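You operate a simulated robot arm through the tools that you are given. There is no shell and no other tool. Be economical: measure what you need, move in short steps, check, and stop when the job is done.

You run a simulated robot arm. Do the job below in one go: nothing can be reset, and whatever is moved stays where it is left.

Task
Set 5 mm stitches and sew the swatch in the slide plate.
Fine: switch the power on, push the slide in, shut the clamp, press Sew, wait till the run ends, open the clamp; power stays on, slide stays in.

The check looks at the end state, three seconds after you hand in, the way a careful person would. Anything else that was tipped, shoved, dropped, spilled or broken makes it a failure.

Robot
A 7-joint arm with a two-finger parallel gripper, fixed in place. Base frame: the origin is at the foot of the arm, x ahead of it, y to its left, z up; the work surface is at about z = 0. Lengths are in mm, angles in rad, forces in N, time in s.
With the tool pointing down near the work surface it reaches from about 240 to 620 mm from the base axis. Its first joint turns from -1.152 to 1.152 rad. Payload 2.6 kg.
The tool frame sits at the grasp point between the pads (the TCP): z along the fingers, y along the line on which they close. The tips reach 30 mm beyond it. Largest opening 94 mm; finger width 28, thickness 10; the body of the gripper, 50 by 96 mm, starts 55 mm behind the TCP.
Orientation is told as [roll, pitch, yaw] about the base's x, y, z axes, in that order, counted from this pose: with the fingers straight down and closing along the base's y, the tool's x points along the base's -x, its y along +y and its z along -z.

Tools
- The arm moves only by the tool drive_tool. Its argument "increments" is a list of rows, each an object of numbers (a shift or turn left out is 0, a gripper value left out holds the last): "x", "y", "z": the shift along the tool's x, y, z in units of 50 mm (1.0 is 50 mm); "wx", "wy", "wz": the turn, a rotation vector about the tool's x, y, z in units of 6 degrees (1.0 is 6 degrees); "jaw": the closure, from 0 (fully open) to 1 (shut). In form: [{"x": .., "y": .., "z": .., "wx": .., "wy": .., "wz": .., "jaw": ..}, ...]. A call has 1 to 12 rows; each row shifts and turns the commanded pose from where the row before left it, along the tool's axes as they then stand. A call with a number of a shift or a turn outside -1 to 1 is refused whole. Rows are played at 5 a second. More than 50 mm and 0.15 rad between two rows, or a gripper value outside its range, and nothing of the call is played. Where a pose cannot be reached the arm comes as near as it can. A force on the tool above 40 N (or 10 N above the force at the start of the call, whichever is more), or a blocked arm, ends the call early, and 0.2 s more pass. The fingers move at their own pace (about 72 mm/s each) and stop on an object; they squeeze with about 31 N. The grip force told is the motor's: it shows also when the fingers shut on nothing. Time passes only in rows, and 0.2 s behind the last, so rows that do not move let the fingers close. The reply holds the time, the measured pose of the TCP, the force on the tool along the base axes, the opening and the grip force, in the units named above and with some noise.
- Cameras (640 x 400 px; columns grow to the right, rows downward): "scene" is fixed at [34.5, 427.1, 580]; the picture's right is [-0.81, -0.59, 0.00], its down [-0.24, 0.33, -0.91] and it looks along [0.54, -0.74, -0.41] (base axes); focal length 366 px, centre (320, 200). "wrist" rides on the gripper at [-37, 0, -58] in the tool frame; the picture's right is [0.00, -1.00, 0.00], its down [0.97, 0.00, -0.24] and it looks along [0.24, 0.00, 0.97] (tool axes); focal length 218 px, centre (320, 200). There is no depth. A picture from a camera that has moved, and an enlarged one, comes with that camera's place and axes in the base frame and with its lens.
- snapshot(camera): a new picture of that camera. No time passes.
- enlarge(camera, box): a new picture of the part [left, top, right, bottom] of that camera's present view, enlarged. No time passes.
- finish_job(): hands the job in; it is judged then, once.

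Go step by step. Nothing tells you positions but the pictures and the camera data: compare them with the known pose of the tool, close in by small moves and look again before you grip or let go. The budget is 120 turns and 84 pictures, counting those below and the enlarged ones. Unless the task says otherwise, let go and move clear before handing in, and close with one line.

The tools are called as name(argument=value, ...) on one line, values as JSON. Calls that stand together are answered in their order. drive_tool: Moves the arm, as the interface text tells. Its arguments: {"type":"object","properties":{"increments":{"type":"array","items":{"type":"object","properties":{"x":{"type":"number"},"y":{"type":"number"},"z":{"type":"number"},"wx":{"type":"number"},"wy":{"type":"number"},"wz":{"type":"number"},"jaw":{"type":"number"}}}}},"required":["increments"]} The other tools are called the same way: snapshot (camera) takes a picture; enlarge (camera, box) takes an enlarged picture of a part of a camera's view; finish_job () hands the job in.

At the start:

```text
t: 0.0
eef_pos: [355.3, -64.5, 388.2]
tool_rot: [0.001, -0.001, -0.001]
wrist_force: [0.1, -0.8, -0.1]
grip_width: 94.0
finger_force: 0.1
```

scene: 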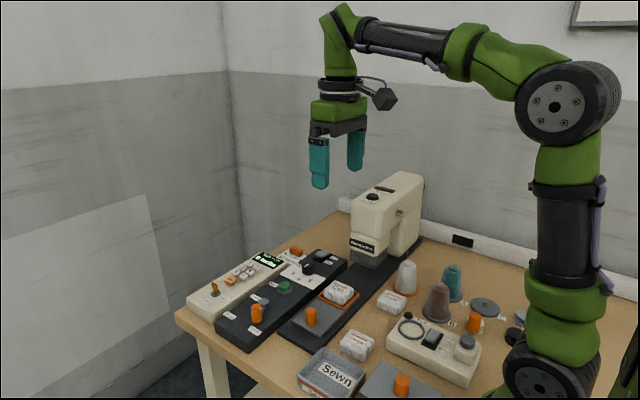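
wrist: 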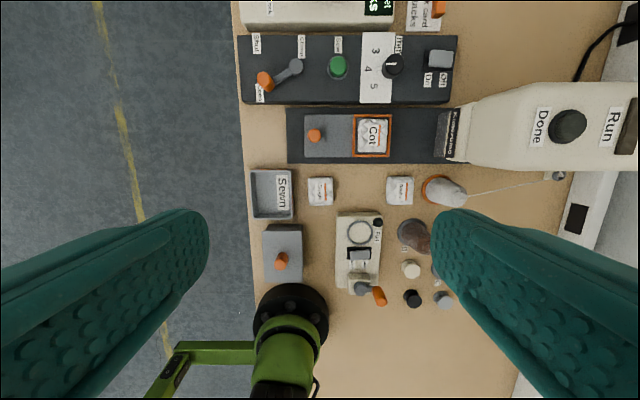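

I see a sewing machine with a slide plate, and a control panel beyond it with a clamp lever, a green Sew button, a stitch dial and a power switch. I'll take closer looks before moving.

enlarge(camera="wrist", box=[230, 0, 470, 150])

enlarge(camera="wrist", box=[240, 140, 480, 310])

enlarge(camera="scene", box=[180, 230, 370, 350])

enlarge(camera="scene", box=[270, 160, 540, 330])

```text
2.67 times, centred on (350, 75) of wrist
camera zoom: at [393.4, -63.9, 446.5], right [0.0, -1.0, 0.0], down [-0.97, 0.0, 0.24], along [-0.24, 0.0, -0.97], focal length 582 px, centre (240, 533)
```

zoom: 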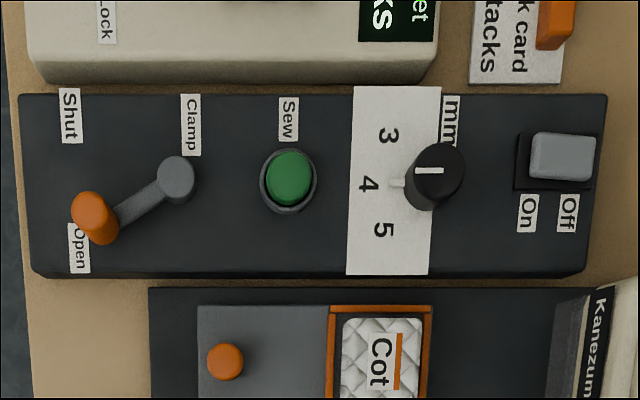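

```text
2.35 times, centred on (360, 225) of wrist
camera zoom: at [393.4, -63.9, 446.5], right [0.0, -1.0, 0.0], down [-0.97, 0.0, 0.24], along [-0.24, 0.0, -0.97], focal length 514 px, centre (226, 141)
```

zoom: 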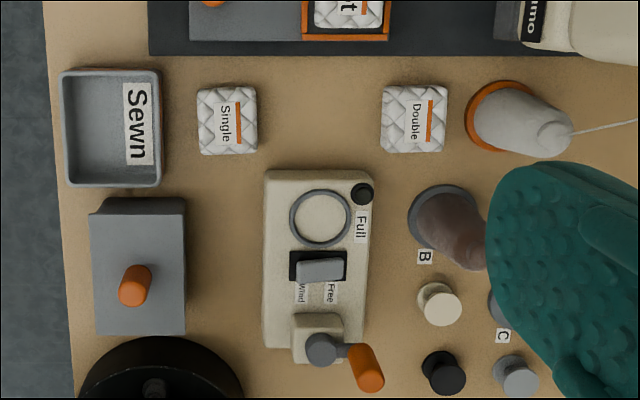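

```text
3.33 times, centred on (275, 290) of scene
camera zoom: at [34.5, 427.1, 580.0], right [-0.81, -0.59, 0.0], down [-0.24, 0.33, -0.91], along [0.54, -0.74, -0.41], focal length 1222 px, centre (470, -100)
```

zoom: 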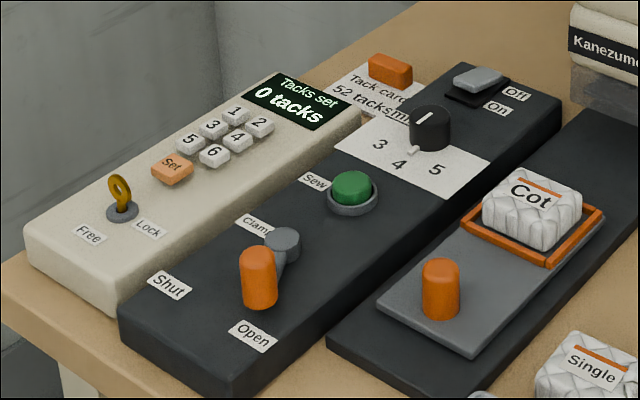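

```text
2.35 times, centred on (405, 245) of scene
camera zoom: at [34.5, 427.1, 580.0], right [-0.81, -0.59, 0.0], down [-0.24, 0.33, -0.91], along [0.54, -0.74, -0.41], focal length 862 px, centre (120, 94)
```

zoom: 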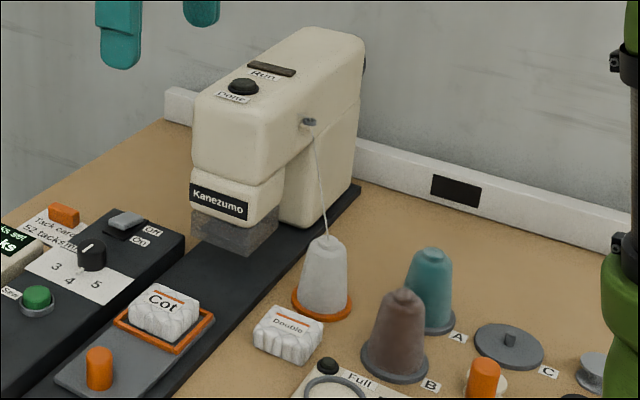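

The dial pointer is at 4 (5 needed), power seems to be Off, the clamp is open, and the slide is out. I'll move over the panel to inspect the switch and dial.

drive_tool(increments=[{"x": -0.9}, {"x": -0.9}, {"x": -0.9}, {"x": -0.6, "y": -0.4}, {"y": -0.9, "z": 0.5}, {"y": -0.9, "z": 0.8}, {"y": -0.6, "z": 0.9}, {"z": 0.8}, {}])

snapshot(camera="wrist")

snapshot(camera="scene")

```text
refused: row 5 steps farther than a row can; nothing moved
```

```text
77 pictures are left
camera wrist: at [393.4, -63.9, 446.5], right [0.0, -1.0, 0.0], down [-0.97, 0.0, 0.24], along [-0.24, 0.0, -0.97], focal length 218 px, centre (320, 200)
```

wrist: 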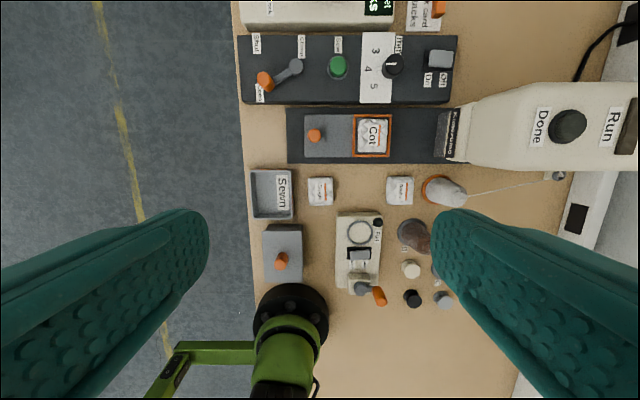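

```text
76 pictures are left
```

scene: 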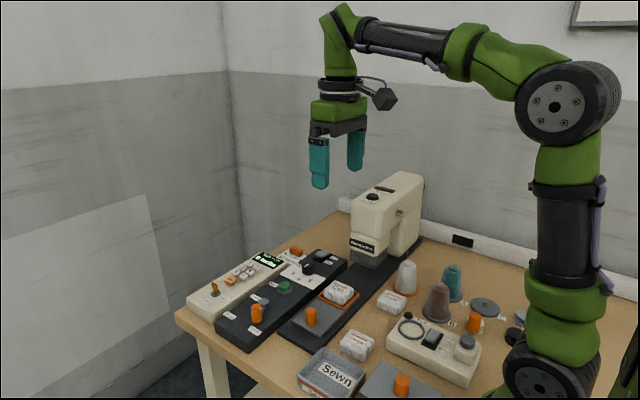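

The move was refused because the combined step was too long; I'll keep each row under 50 mm.

drive_tool(increments=[{"x": -0.9}, {"x": -0.9}, {"x": -0.9}, {"x": -0.6, "y": -0.4}, {"y": -0.8, "z": 0.5}, {"y": -0.7, "z": 0.6}, {"y": -0.7, "z": 0.6}, {"z": 0.9}, {"z": 0.9}, {}])

snapshot(camera="wrist")

snapshot(camera="scene")

```text
t: 2.2
eef_pos: [497.4, -179.3, 209.6]
tool_rot: [0.0, 0.001, 0.0]
wrist_force: [-0.1, 0.0, -0.1]
grip_width: 94.0
finger_force: 0.0
out of reach, approached as far as the arm can: row 4
```

```text
75 pictures are left
camera wrist: at [535.3, -178.4, 268.2], right [0.0, -1.0, 0.0], down [-0.97, 0.0, 0.24], along [-0.24, 0.0, -0.97], focal length 218 px, centre (320, 200)
```

wrist: 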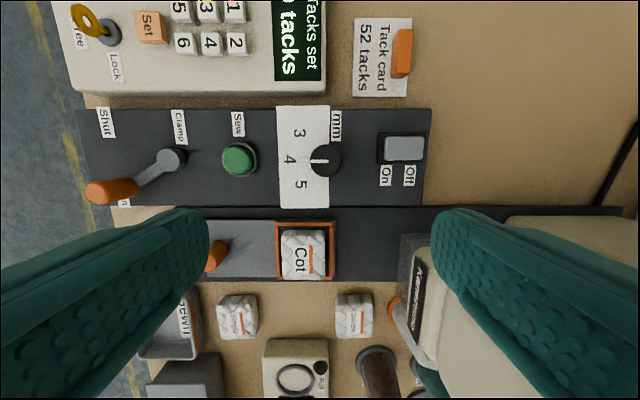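

```text
74 pictures are left
```

scene: 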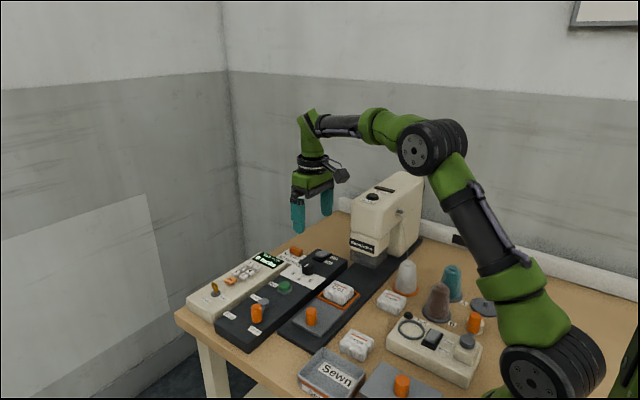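

enlarge(camera="wrist", box=[270, 90, 450, 210])

enlarge(camera="scene", box=[275, 235, 365, 295])

enlarge(camera="wrist", box=[60, 80, 260, 220])

```text
3.33 times, centred on (360, 150) of wrist
camera zoom: at [535.3, -178.4, 268.2], right [0.0, -1.0, 0.0], down [-0.97, 0.0, 0.24], along [-0.24, 0.0, -0.97], focal length 728 px, centre (187, 367)
```

zoom: 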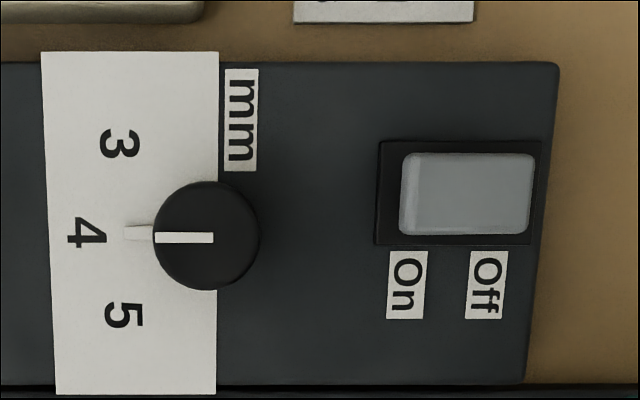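

```text
6.67 times, centred on (320, 265) of scene
camera zoom: at [34.5, 427.1, 580.0], right [-0.81, -0.59, 0.0], down [-0.24, 0.33, -0.91], along [0.54, -0.74, -0.41], focal length 2443 px, centre (320, -233)
```

zoom: 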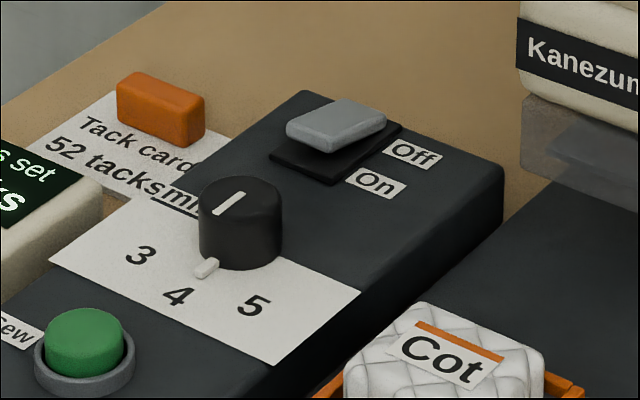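

```text
2.86 times, centred on (160, 150) of wrist
camera zoom: at [535.3, -178.4, 268.2], right [0.0, -1.0, 0.0], down [-0.97, 0.0, 0.24], along [-0.24, 0.0, -0.97], focal length 624 px, centre (777, 343)
```

zoom: 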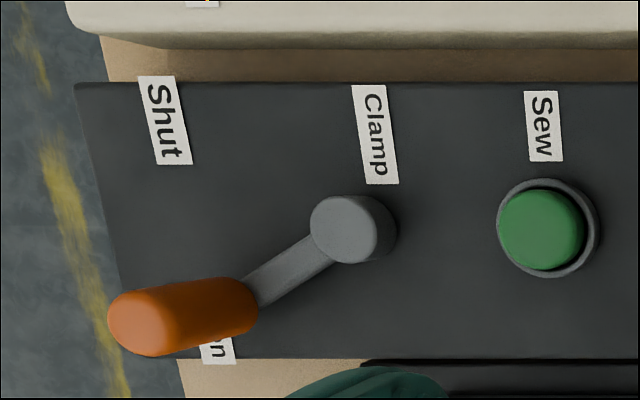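

Power is a rocker with its On end (+y) raised, at about (533, -247). I'll close the jaw and come down to just above it.

drive_tool(increments=[{"z": 0.8, "jaw": 1}, {"z": 0.6, "x": -0.3}, {"z": 0.4, "y": -0.6, "x": -0.2}, {"z": 0.2, "y": -0.75, "x": -0.2}, {}, {}])

snapshot(camera="wrist")

snapshot(camera="scene")

```text
t: 3.6
eef_pos: [531.6, -248.6, 110.0]
tool_rot: [0.0, 0.001, 0.002]
wrist_force: [-1.0, 0.4, -0.8]
grip_width: 0.0
finger_force: 30.7
```

```text
70 pictures are left
camera wrist: at [570.4, -247.0, 167.9], right [0.0, -1.0, 0.0], down [-0.97, 0.0, 0.24], along [-0.24, 0.0, -0.97], focal length 218 px, centre (320, 200)
```

wrist: 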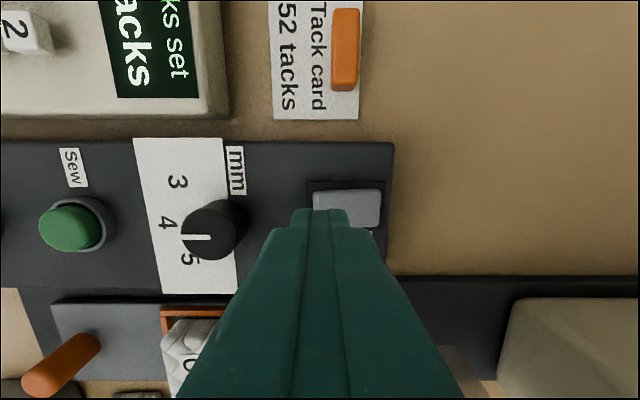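

```text
69 pictures are left
```

scene: 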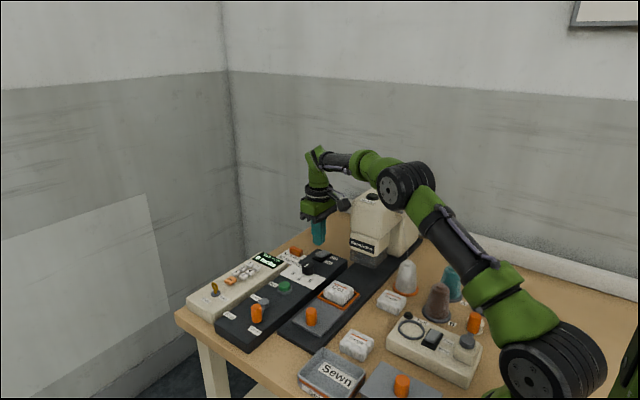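

Tips sit over the On end of the rocker. I'll descend in small steps to press.

drive_tool(increments=[{"z": 0.3}, {"z": 0.2}, {"z": 0.1}, {"z": 0.06}, {"z": 0.06}])

enlarge(camera="scene", box=[275, 195, 395, 275])

```text
t: 4.8
eef_pos: [531.1, -247.8, 72.6]
tool_rot: [0.001, 0.0, -0.001]
wrist_force: [-0.7, 0.3, 1.0]
grip_width: 0.0
finger_force: 30.5
```

```text
5.00 times, centred on (335, 235) of scene
camera zoom: at [34.5, 427.1, 580.0], right [-0.81, -0.59, 0.0], down [-0.24, 0.33, -0.91], along [0.54, -0.74, -0.41], focal length 1832 px, centre (245, 25)
```

zoom: 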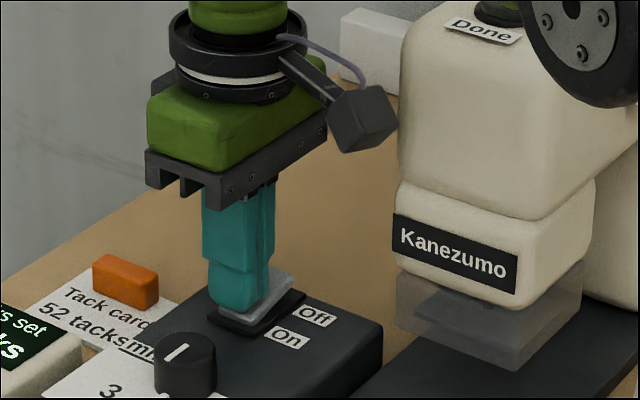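

The rocker seems to be tipping toward On. I'll push slightly more and then check from above.

drive_tool(increments=[{"z": 0.05}, {"z": 0.05}])

```text
t: 5.5
eef_pos: [532.7, -247.3, 72.4]
tool_rot: [0.0, -0.004, -0.005]
wrist_force: [-2.3, 1.4, 3.8]
grip_width: 0.0
finger_force: 31.1
stopped in row 2: the force on the tool passed its limit (the readings are from after the stop); the commanded pose is now the measured one
```

Contact is firm, so I'll lift and look.

drive_tool(increments=[{"z": -0.5}, {"z": -0.8}, {"y": 0.9}, {}])

enlarge(camera="scene", box=[275, 235, 395, 315])

snapshot(camera="wrist")

```text
t: 6.5
eef_pos: [532.6, -201.5, 135.4]
tool_rot: [0.001, -0.003, -0.004]
wrist_force: [0.2, 0.9, 0.1]
grip_width: 0.2
finger_force: 30.8
```

```text
5.00 times, centred on (335, 275) of scene
camera zoom: at [34.5, 427.1, 580.0], right [-0.81, -0.59, 0.0], down [-0.24, 0.33, -0.91], along [0.54, -0.74, -0.41], focal length 1832 px, centre (245, -175)
```

zoom: 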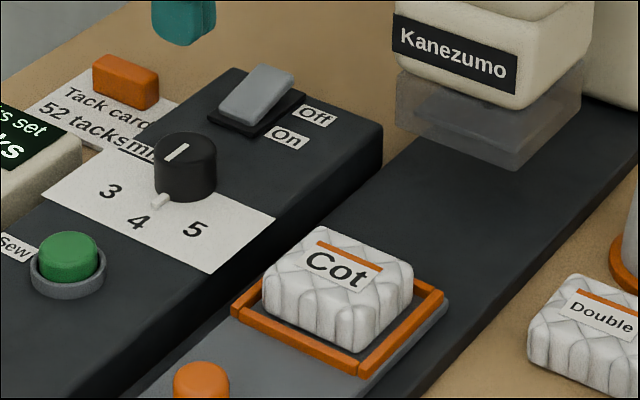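

```text
66 pictures are left
camera wrist: at [570.9, -201.4, 194.0], right [0.0, -1.0, 0.0], down [-0.97, 0.0, 0.24], along [-0.24, 0.0, -0.97], focal length 218 px, centre (320, 200)
```

wrist: 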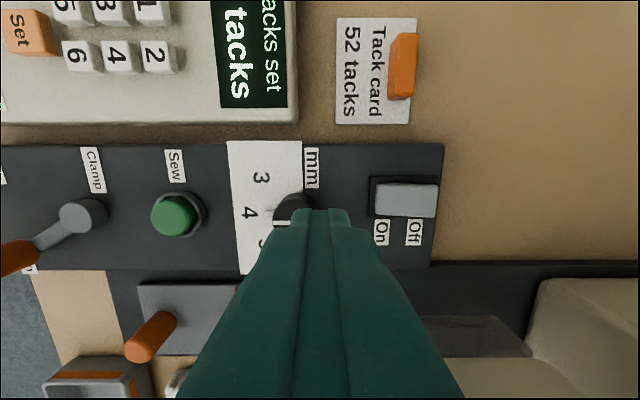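

Power is On. Next I'll open the jaw to about 52 mm, pre-turn, and centre over the dial at about (520, -184).

drive_tool(increments=[{"x": 0.25, "y": 0.35, "jaw": 0.45}, {"wz": 0.9}, {"wz": 0.9}, {"wz": 0.9}, {"wz": 0.9}, {}])

snapshot(camera="wrist")

```text
t: 7.8
eef_pos: [520.5, -185.1, 136.3]
tool_rot: [0.002, -0.002, -0.383]
wrist_force: [0.7, -0.1, -0.1]
grip_width: 51.8
finger_force: 0.0
```

```text
65 pictures are left
camera wrist: at [555.9, -198.4, 194.9], right [-0.37, -0.93, 0.0], down [-0.9, 0.36, 0.24], along [-0.22, 0.09, -0.97], focal length 218 px, centre (320, 200)
```

wrist: 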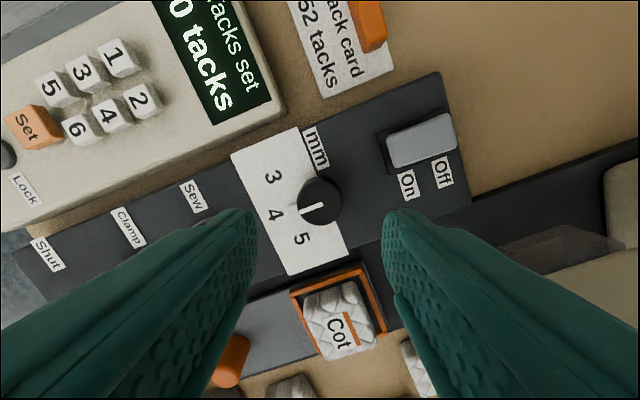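

The dial is centred between the pads. Descend to tip height of about 42 and close.

drive_tool(increments=[{"x": -0.045, "y": 0.018, "z": 0.6}, {"z": 0.5}, {"z": 0.18}, {"jaw": 0.8}, {}, {}])

enlarge(camera="scene", box=[265, 225, 355, 285])

```text
t: 9.2
eef_pos: [523.1, -186.8, 71.9]
tool_rot: [-0.001, -0.002, -0.38]
wrist_force: [-1.8, -4.5, -1.0]
grip_width: 30.9
finger_force: 45.3
```

```text
6.67 times, centred on (310, 255) of scene
camera zoom: at [34.6, 427.1, 580.0], right [-0.81, -0.59, 0.0], down [-0.24, 0.33, -0.91], along [0.54, -0.74, -0.41], focal length 2443 px, centre (387, -167)
```

zoom: 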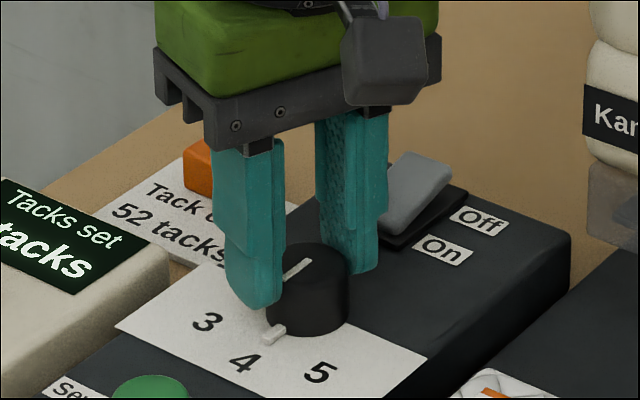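

The dial is gripped. Turning 45° toward 5.

drive_tool(increments=[{"wz": -0.75}, {"wz": -0.75}, {"wz": -0.75}, {"wz": -0.75}, {"wz": -0.75}, {"wz": -0.75}, {"wz": -0.75}, {"wz": -0.75}, {"wz": -0.75}, {"wz": -0.75}, {}])

enlarge(camera="scene", box=[265, 225, 355, 285])

```text
t: 11.7
eef_pos: [523.4, -184.1, 73.0]
tool_rot: [0.004, -0.004, 0.407]
wrist_force: [13.7, 8.2, -13.9]
grip_width: 30.4
finger_force: 44.8
```

```text
6.67 times, centred on (310, 255) of scene
camera zoom: at [34.6, 427.1, 580.1], right [-0.81, -0.59, 0.0], down [-0.24, 0.33, -0.91], along [0.54, -0.74, -0.41], focal length 2443 px, centre (387, -167)
```

zoom: 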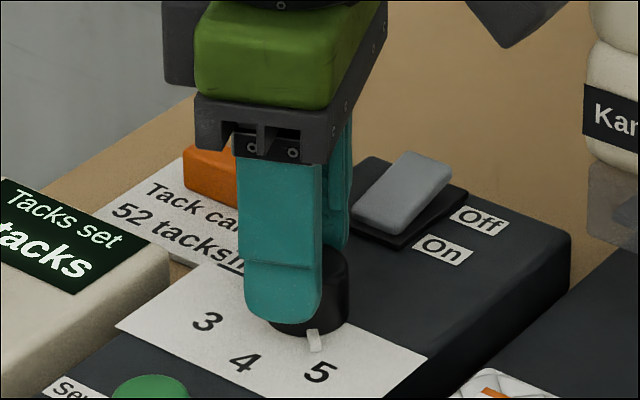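

The pointer is at 5. I'll release, lift and verify.

drive_tool(increments=[{"jaw": 0.45}, {}, {}, {"z": -0.6}, {"z": -0.8}, {"z": -0.3}, {}])

snapshot(camera="wrist")

enlarge(camera="scene", box=[265, 225, 355, 285])

```text
t: 13.2
eef_pos: [522.8, -184.5, 157.4]
tool_rot: [0.0, -0.003, 0.405]
wrist_force: [-0.6, 0.6, -0.2]
grip_width: 51.9
finger_force: 0.1
```

```text
62 pictures are left
camera wrist: at [558.4, -169.6, 217.0], right [0.39, -0.92, 0.0], down [-0.89, -0.38, 0.24], along [-0.22, -0.09, -0.97], focal length 218 px, centre (320, 200)
```

wrist: 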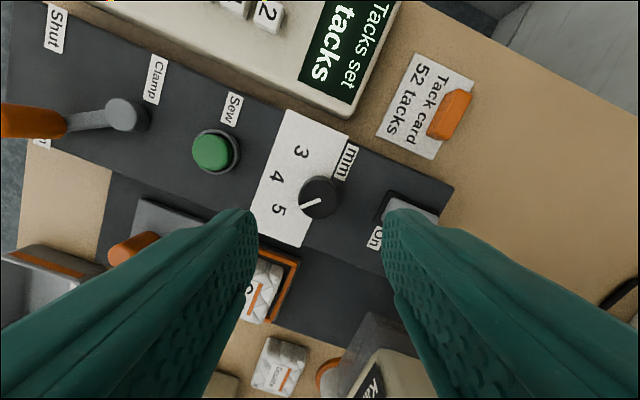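

```text
6.67 times, centred on (310, 255) of scene
camera zoom: at [34.5, 427.1, 580.0], right [-0.81, -0.59, 0.0], down [-0.24, 0.33, -0.91], along [0.54, -0.74, -0.41], focal length 2443 px, centre (387, -167)
```

zoom: 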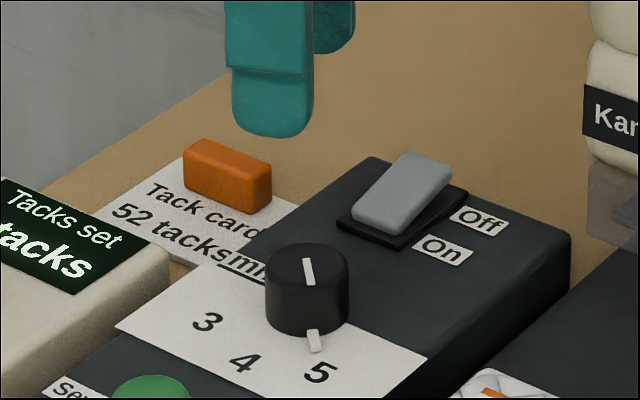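

enlarge(camera="wrist", box=[240, 110, 390, 250])

```text
2.86 times, centred on (315, 180) of wrist
camera zoom: at [558.4, -169.6, 217.0], right [0.39, -0.92, 0.0], down [-0.89, -0.38, 0.24], along [-0.22, -0.09, -0.97], focal length 624 px, centre (334, 257)
```

zoom: 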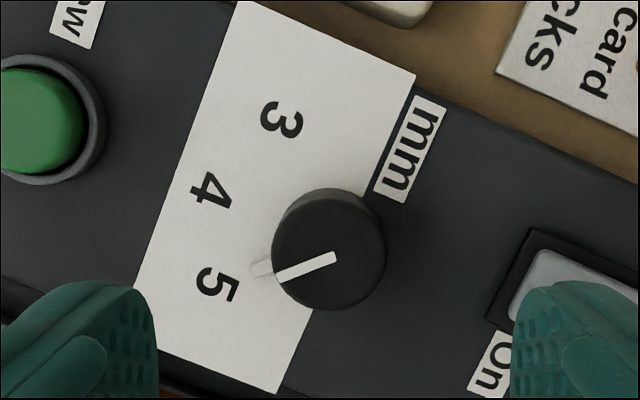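

The dial is on 5. Next I'll turn the wrist back and move to the +y side of the slide handle at about (412, -54), jaw closed.

drive_tool(increments=[{"wz": 0.97, "jaw": 1}, {"wz": 0.97}, {"wz": 0.97}, {"wz": 0.97}, {"x": 0.5, "y": 0.7}, {"x": 0.5, "y": 0.7}, {"x": 0.5, "y": 0.7}, {"x": 0.5, "y": 0.7}, {"x": 0.22, "y": 0.7}, {"z": 0.75}, {}])

snapshot(camera="wrist")

enlarge(camera="scene", box=[190, 200, 430, 360])

```text
t: 15.7
eef_pos: [413.1, -7.9, 117.8]
tool_rot: [0.001, -0.002, -0.004]
wrist_force: [0.1, -0.3, -0.3]
grip_width: 0.0
finger_force: 31.4
```

```text
59 pictures are left
camera wrist: at [451.2, -8.4, 177.8], right [0.0, -1.0, 0.0], down [-0.97, 0.0, 0.24], along [-0.24, 0.0, -0.97], focal length 218 px, centre (320, 200)
```

wrist: 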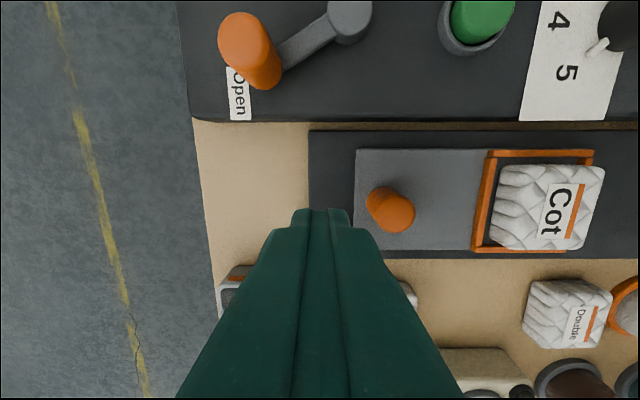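

```text
2.50 times, centred on (310, 280) of scene
camera zoom: at [34.5, 427.1, 580.0], right [-0.81, -0.59, 0.0], down [-0.24, 0.33, -0.91], along [0.54, -0.74, -0.41], focal length 916 px, centre (345, 0)
```

zoom: 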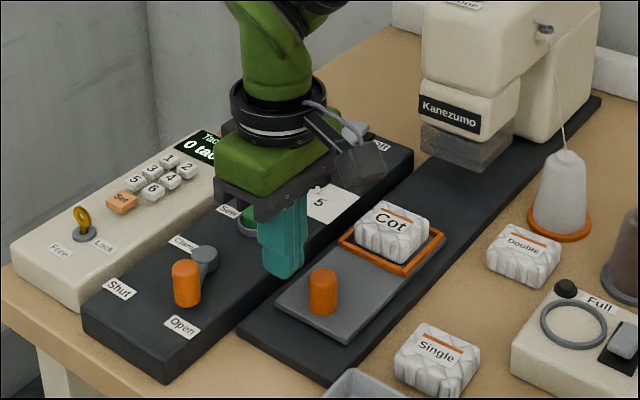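

enlarge(camera="wrist", box=[340, 130, 460, 260])

```text
3.08 times, centred on (400, 195) of wrist
camera zoom: at [451.2, -8.4, 177.8], right [0.0, -1.0, 0.0], down [-0.97, 0.0, 0.24], along [-0.24, 0.0, -0.97], focal length 672 px, centre (74, 215)
```

zoom: 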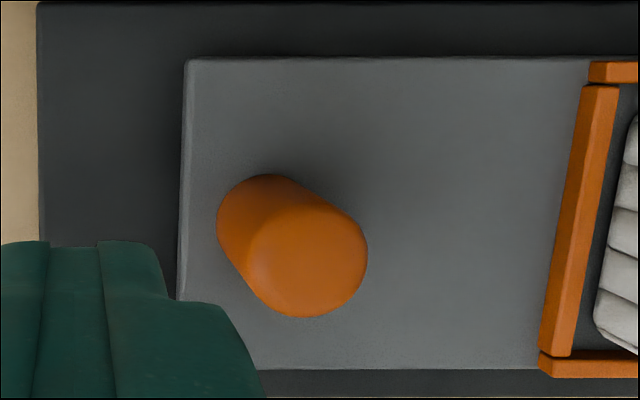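

The handle is at (410.5, -54) with its top near z 52. I'll lower beside it and push toward -y slowly.

drive_tool(increments=[{"x": 0.05, "z": 0.6}, {"z": 0.53}, {}, {"y": -0.3}, {"y": -0.3}, {"y": -0.3}, {"y": -0.3}, {"y": -0.3}, {}])

enlarge(camera="scene", box=[190, 200, 430, 360])

```text
t: 17.6
eef_pos: [411.1, -86.1, 62.5]
tool_rot: [0.0, -0.002, -0.003]
wrist_force: [-0.2, -0.8, -0.8]
grip_width: 0.0
finger_force: 30.2
```

```text
2.50 times, centred on (310, 280) of scene
camera zoom: at [34.6, 427.1, 580.0], right [-0.81, -0.59, 0.0], down [-0.24, 0.33, -0.91], along [0.54, -0.74, -0.41], focal length 916 px, centre (345, 0)
```

zoom: 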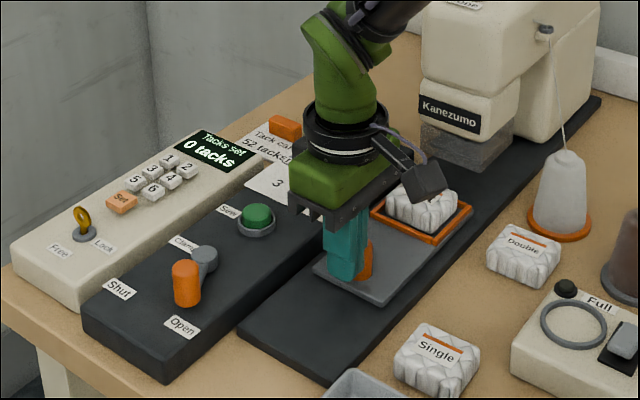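

The slide moves straight and easily, so I'll keep pushing.

drive_tool(increments=[{"y": -0.3}, {"y": -0.3}, {"y": -0.3}, {}])

enlarge(camera="scene", box=[190, 200, 430, 360])

```text
t: 18.6
eef_pos: [408.8, -129.6, 64.1]
tool_rot: [0.001, -0.001, -0.002]
wrist_force: [0.4, 0.4, -0.2]
grip_width: 0.0
finger_force: 31.9
```

```text
2.50 times, centred on (310, 280) of scene
camera zoom: at [34.6, 427.1, 580.0], right [-0.81, -0.59, 0.0], down [-0.24, 0.33, -0.91], along [0.54, -0.74, -0.41], focal length 916 px, centre (345, 0)
```

zoom: 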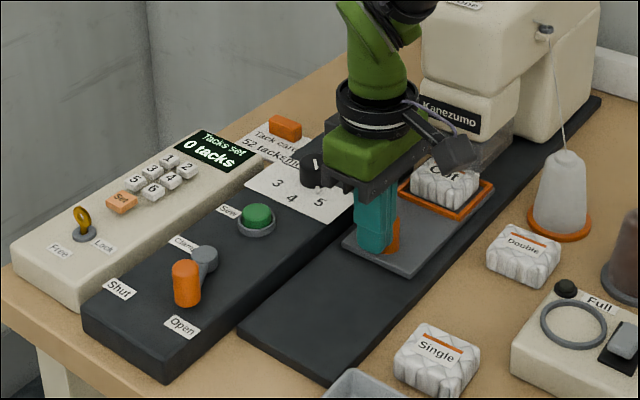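

drive_tool(increments=[{"y": -0.2}, {"y": -0.2}, {"y": -0.2}, {"y": -0.15}, {}])

enlarge(camera="scene", box=[270, 160, 450, 280])

snapshot(camera="wrist")

```text
t: 19.9
eef_pos: [410.2, -168.6, 64.5]
tool_rot: [0.0, -0.001, -0.001]
wrist_force: [1.0, 0.7, 0.0]
grip_width: 0.1
finger_force: 30.7
```

```text
3.33 times, centred on (360, 220) of scene
camera zoom: at [34.6, 427.1, 580.0], right [-0.81, -0.59, 0.0], down [-0.24, 0.33, -0.91], along [0.54, -0.74, -0.41], focal length 1222 px, centre (187, 133)
```

zoom: 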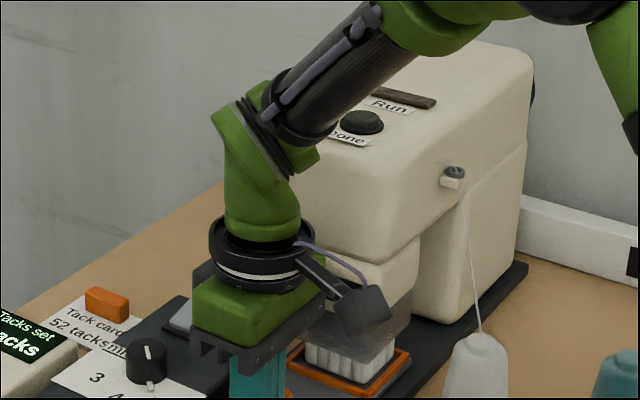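

```text
53 pictures are left
camera wrist: at [447.6, -167.9, 122.7], right [0.0, -1.0, 0.0], down [-0.97, 0.0, 0.24], along [-0.24, 0.0, -0.97], focal length 218 px, centre (320, 200)
```

wrist: 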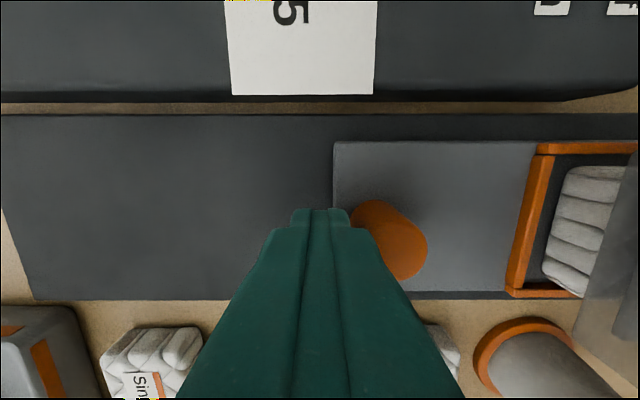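

The swatch is partly under the head. Small further steps until it meets its stop.

drive_tool(increments=[{"y": -0.1}, {"y": -0.1}, {"y": -0.1}, {}])

enlarge(camera="scene", box=[270, 160, 450, 280])

```text
t: 20.7
eef_pos: [409.8, -174.5, 63.6]
tool_rot: [0.017, 0.003, 0.001]
wrist_force: [-1.5, 3.5, 1.6]
grip_width: 0.0
finger_force: 30.8
stopped in row 4: the force on the tool passed its limit (the readings are from after the stop); the commanded pose is now the measured one
```

```text
3.33 times, centred on (360, 220) of scene
camera zoom: at [34.6, 427.1, 580.0], right [-0.81, -0.59, 0.0], down [-0.24, 0.33, -0.91], along [0.54, -0.74, -0.41], focal length 1222 px, centre (187, 133)
```

zoom: 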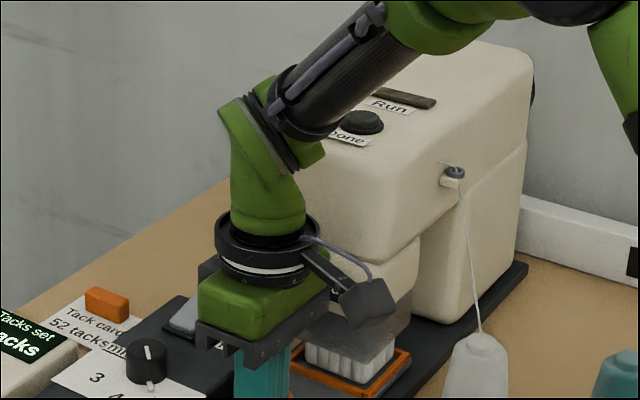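

It hit a stop. I'll back off and see where the slide ended.

drive_tool(increments=[{"y": 0.4}, {"z": -0.8, "y": 0.5}, {"z": -0.8, "y": 0.5}, {"y": 0.9}, {}])

enlarge(camera="scene", box=[250, 180, 460, 320])

snapshot(camera="wrist")

```text
t: 21.9
eef_pos: [409.6, -62.8, 146.0]
tool_rot: [0.016, 0.003, -0.002]
wrist_force: [0.3, 0.6, 0.1]
grip_width: 0.0
finger_force: 31.2
```

```text
2.86 times, centred on (355, 250) of scene
camera zoom: at [34.5, 427.1, 580.0], right [-0.81, -0.59, 0.0], down [-0.24, 0.33, -0.91], along [0.54, -0.74, -0.41], focal length 1047 px, centre (220, 57)
```

zoom: 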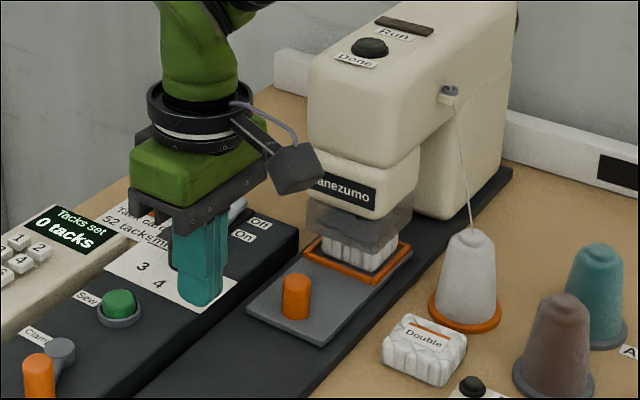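

```text
50 pictures are left
camera wrist: at [447.8, -62.2, 204.2], right [0.0, -1.0, -0.02], down [-0.97, 0.0, 0.24], along [-0.24, 0.02, -0.97], focal length 218 px, centre (320, 200)
```

wrist: 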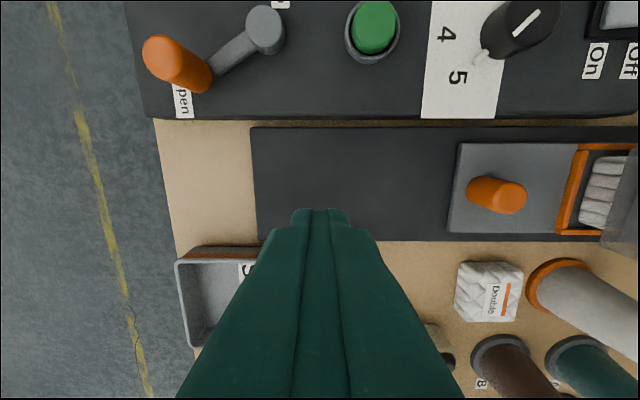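

enlarge(camera="scene", box=[330, 225, 400, 300])

enlarge(camera="wrist", box=[430, 110, 640, 260])

```text
5.33 times, centred on (365, 262) of scene
camera zoom: at [34.5, 427.1, 580.0], right [-0.81, -0.59, 0.0], down [-0.24, 0.33, -0.91], along [0.54, -0.74, -0.41], focal length 1954 px, centre (80, -133)
```

zoom: 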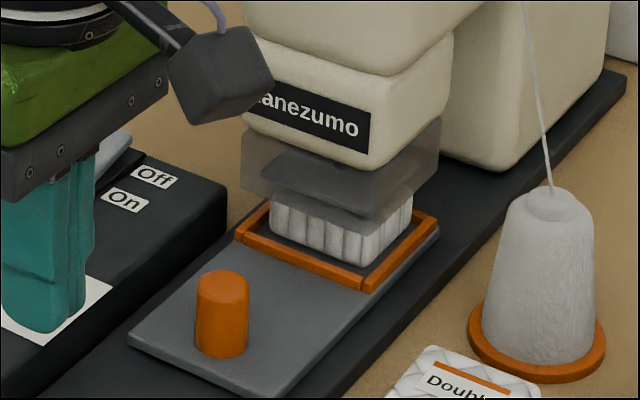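

```text
2.67 times, centred on (535, 185) of wrist
camera zoom: at [447.8, -62.2, 204.2], right [0.0, -1.0, -0.02], down [-0.97, 0.0, 0.24], along [-0.24, 0.02, -0.97], focal length 582 px, centre (-253, 240)
```

zoom: 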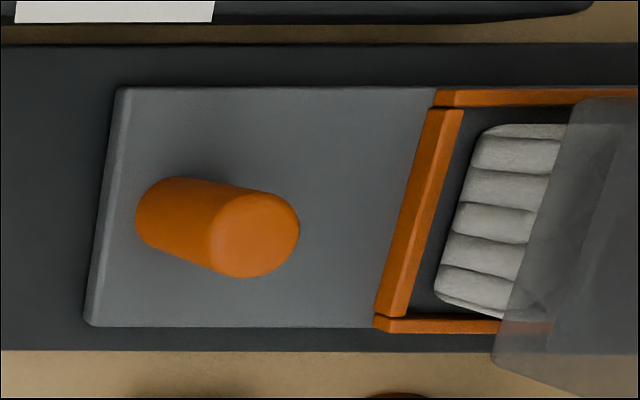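

The slide is fully home, with the swatch under the foot. Now the clamp: I'll go to the -x side of its handle at about (495, 23).

drive_tool(increments=[{"x": -0.2, "y": 0.6, "wx": 0.15}, {"x": -0.2, "y": 0.6}, {"x": -0.25, "y": 0.6}, {"x": -0.2, "z": 0.7}, {"z": 0.5}, {}])

snapshot(camera="wrist")

enlarge(camera="scene", box=[180, 220, 340, 340])

```text
t: 23.3
eef_pos: [451.5, 29.8, 84.5]
tool_rot: [0.001, 0.002, -0.003]
wrist_force: [-0.1, -0.7, 0.1]
grip_width: 0.2
finger_force: 30.9
```

```text
47 pictures are left
camera wrist: at [490.1, 29.1, 143.2], right [0.0, -1.0, 0.0], down [-0.97, 0.0, 0.24], along [-0.24, 0.0, -0.97], focal length 218 px, centre (320, 200)
```

wrist: 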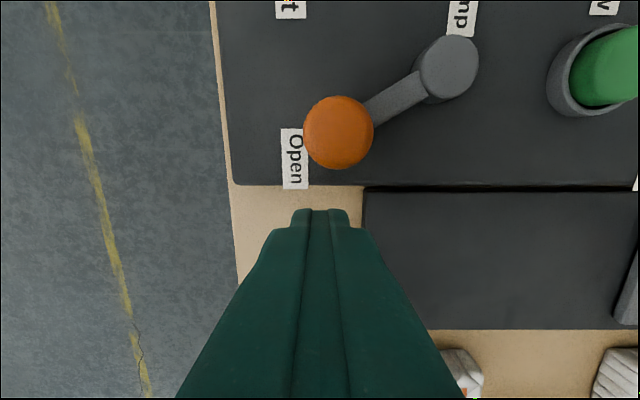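

```text
3.33 times, centred on (260, 280) of scene
camera zoom: at [34.5, 427.1, 580.0], right [-0.81, -0.59, 0.0], down [-0.24, 0.33, -0.91], along [0.54, -0.74, -0.41], focal length 1222 px, centre (520, -67)
```

zoom: 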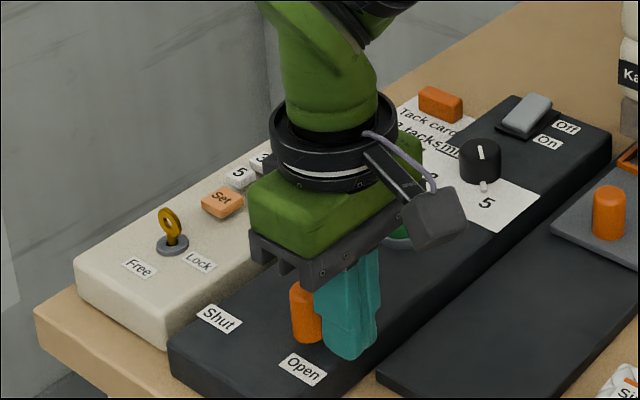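

The handle is at (494, 24). I'll push it in +x toward Shut gently.

drive_tool(increments=[{"x": -0.25, "y": -0.05, "z": 0.07}, {"x": -0.2}, {"x": -0.2}, {"x": -0.2}, {"x": -0.2}, {"x": -0.2}, {}])

snapshot(camera="wrist")

enlarge(camera="scene", box=[180, 220, 340, 340])

```text
t: 24.9
eef_pos: [514.8, 26.2, 81.8]
tool_rot: [-0.001, 0.003, 0.001]
wrist_force: [-0.8, 0.1, 0.0]
grip_width: 0.0
finger_force: 31.0
```

```text
45 pictures are left
camera wrist: at [552.9, 27.2, 139.6], right [0.0, -1.0, 0.0], down [-0.97, 0.0, 0.24], along [-0.24, 0.0, -0.97], focal length 218 px, centre (320, 200)
```

wrist: 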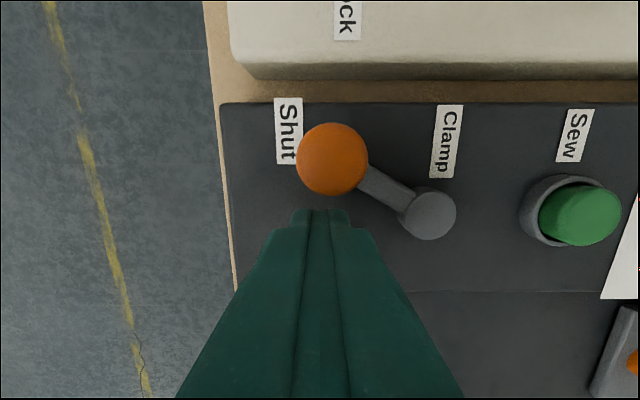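

```text
3.33 times, centred on (260, 280) of scene
camera zoom: at [34.6, 427.1, 580.0], right [-0.81, -0.59, 0.0], down [-0.24, 0.33, -0.91], along [0.54, -0.74, -0.41], focal length 1222 px, centre (520, -67)
```

zoom: 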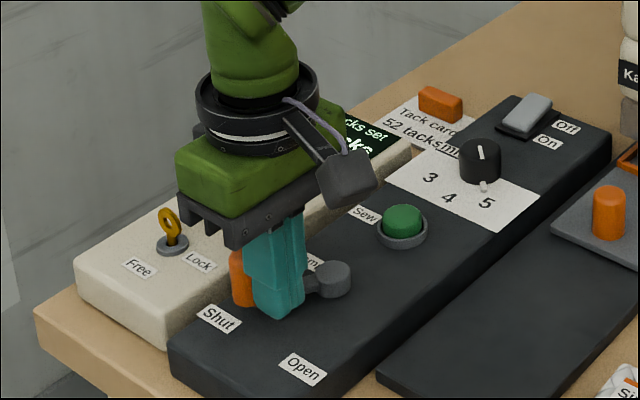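

The handle snapped ahead to Shut. I'll nudge a bit more to confirm it's at its stop.

drive_tool(increments=[{"x": -0.15}, {"x": -0.1}, {"x": -0.06}, {}])

snapshot(camera="wrist")

```text
t: 25.6
eef_pos: [523.4, 27.0, 81.0]
tool_rot: [0.003, 0.02, -0.009]
wrist_force: [-8.0, -0.1, 4.5]
grip_width: 0.0
finger_force: 30.9
stopped in row 3: the force on the tool passed its limit (the readings are from after the stop); the commanded pose is now the measured one
```

```text
43 pictures are left
camera wrist: at [562.5, 27.3, 138.8], right [-0.01, -1.0, 0.0], down [-0.97, 0.01, 0.26], along [-0.26, 0.01, -0.97], focal length 218 px, centre (320, 200)
```

wrist: 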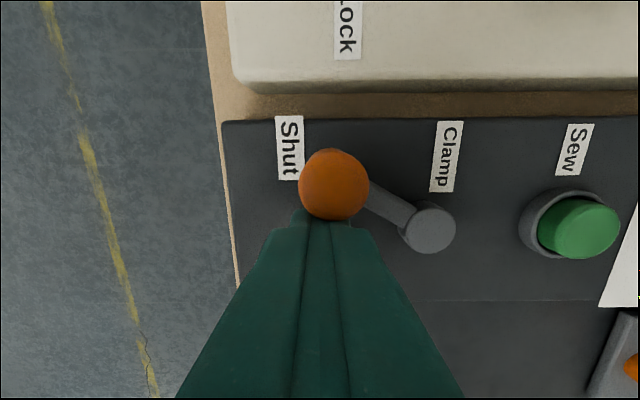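

The clamp is shut against its stop. Back off, lift and move over Sew at about (521, -95).

drive_tool(increments=[{"x": 0.3}, {"z": -0.7, "wy": -0.19}, {"y": -0.8}, {"y": -0.8}, {"y": -0.8}, {"x": -0.25}, {}])

snapshot(camera="wrist")

snapshot(camera="scene")

```text
t: 27.2
eef_pos: [521.5, -94.7, 117.6]
tool_rot: [0.003, -0.002, -0.009]
wrist_force: [0.0, 0.6, -0.9]
grip_width: 0.1
finger_force: 30.8
```

```text
42 pictures are left
camera wrist: at [559.8, -93.7, 176.0], right [-0.01, -1.0, 0.0], down [-0.97, 0.01, 0.24], along [-0.24, 0.0, -0.97], focal length 218 px, centre (320, 200)
```

wrist: 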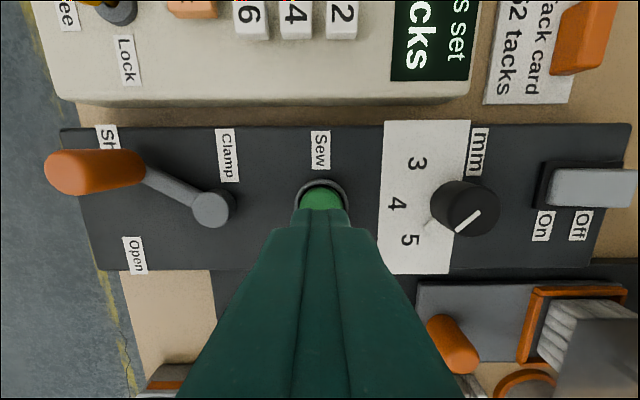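

```text
41 pictures are left
```

scene: 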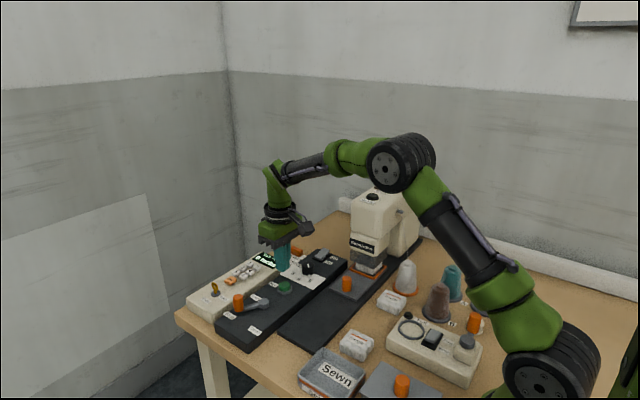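

Aligned over Sew. Pressing down gently.

drive_tool(increments=[{"x": -0.04, "z": 0.5}, {"z": 0.3}, {"z": 0.06}, {"z": 0.05}, {"z": 0.05}, {"z": 0.05}])

enlarge(camera="scene", box=[240, 170, 440, 310])

```text
t: 28.6
eef_pos: [523.6, -93.8, 67.1]
tool_rot: [-0.001, -0.005, -0.011]
wrist_force: [-7.0, -3.9, 21.8]
grip_width: 0.0
finger_force: 31.0
```

```text
2.86 times, centred on (340, 240) of scene
camera zoom: at [34.4, 427.2, 580.0], right [-0.81, -0.59, 0.0], down [-0.24, 0.33, -0.91], along [0.54, -0.74, -0.41], focal length 1047 px, centre (263, 86)
```

zoom: 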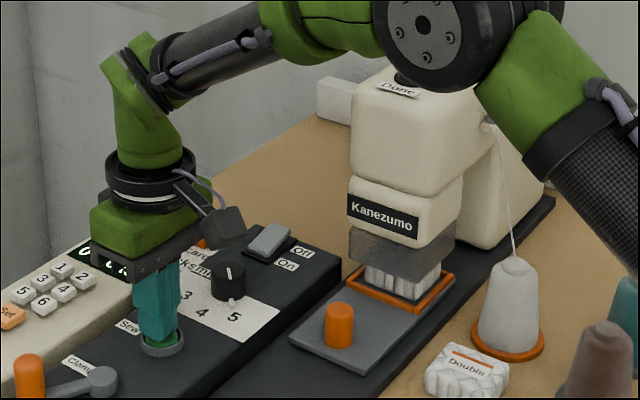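

The button is pressed down. I'll lift and move back toward the clamp so I can see the Run/Done lamps.

drive_tool(increments=[{"z": -0.4}, {"z": -0.8}, {"y": 0.8}, {"y": 0.8}, {}])

enlarge(camera="scene", box=[240, 150, 460, 310])

```text
t: 29.8
eef_pos: [523.0, -14.2, 124.8]
tool_rot: [0.002, 0.0, -0.008]
wrist_force: [1.0, -0.2, 0.5]
grip_width: 0.0
finger_force: 31.0
```

```text
2.50 times, centred on (350, 230) of scene
camera zoom: at [34.5, 427.1, 580.0], right [-0.81, -0.59, 0.0], down [-0.24, 0.33, -0.91], along [0.54, -0.74, -0.41], focal length 916 px, centre (245, 125)
```

zoom: 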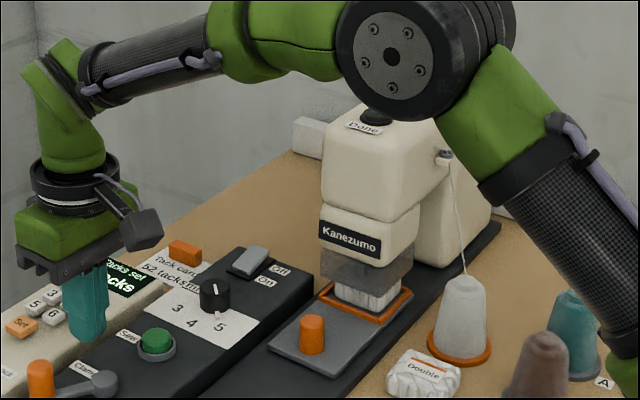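

drive_tool(increments=[{"x": 0.5, "y": 0.8}, {"x": 0.5, "y": 0.8}, {"x": 0.3, "y": 0.8}, {}])

enlarge(camera="scene", box=[240, 150, 460, 310])

```text
t: 30.8
eef_pos: [459.2, 109.3, 127.4]
tool_rot: [0.003, -0.004, -0.008]
wrist_force: [1.0, 0.1, 0.5]
grip_width: 0.0
finger_force: 31.1
```

```text
2.50 times, centred on (350, 230) of scene
camera zoom: at [34.5, 427.1, 580.0], right [-0.81, -0.59, 0.0], down [-0.24, 0.33, -0.91], along [0.54, -0.74, -0.41], focal length 916 px, centre (245, 125)
```

zoom: 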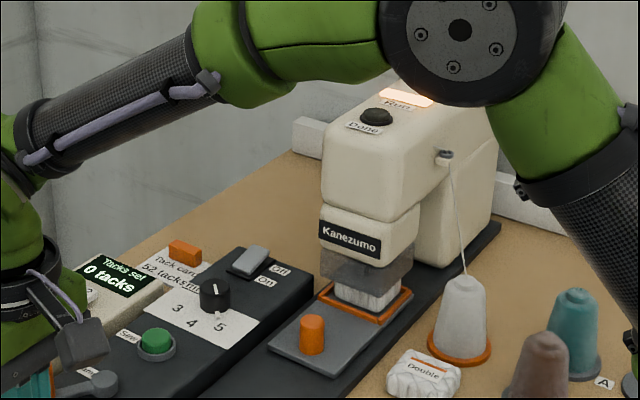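

The Run lamp is lit, so sewing is under way. I'll wait.

drive_tool(increments=[{}, {}, {}, {}, {}, {}, {}, {}, {}, {}, {}, {}])

drive_tool(increments=[{}, {}, {}, {}, {}, {}, {}, {}, {}, {}, {}, {}])

enlarge(camera="scene", box=[240, 150, 460, 310])

```text
t: 33.4
eef_pos: [458.5, 107.9, 127.7]
tool_rot: [0.003, -0.003, -0.009]
wrist_force: [0.9, 0.6, -0.2]
grip_width: 0.0
finger_force: 31.1
```

```text
t: 36.0
eef_pos: [459.5, 108.1, 127.2]
tool_rot: [0.004, -0.001, -0.009]
wrist_force: [-0.2, 0.3, 0.1]
grip_width: 0.0
finger_force: 31.1
```

```text
2.50 times, centred on (350, 230) of scene
camera zoom: at [34.5, 427.1, 580.0], right [-0.81, -0.59, 0.0], down [-0.24, 0.33, -0.91], along [0.54, -0.74, -0.41], focal length 916 px, centre (245, 125)
```

zoom: 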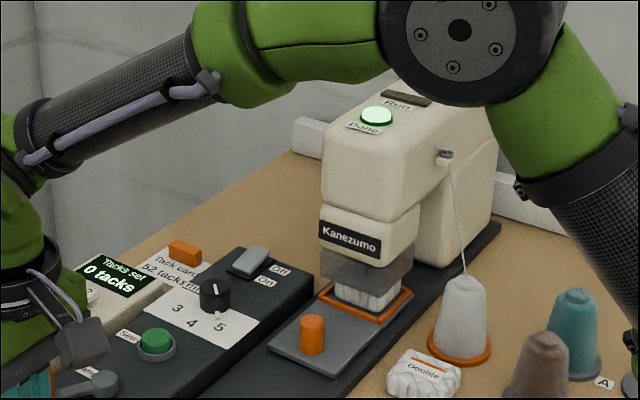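

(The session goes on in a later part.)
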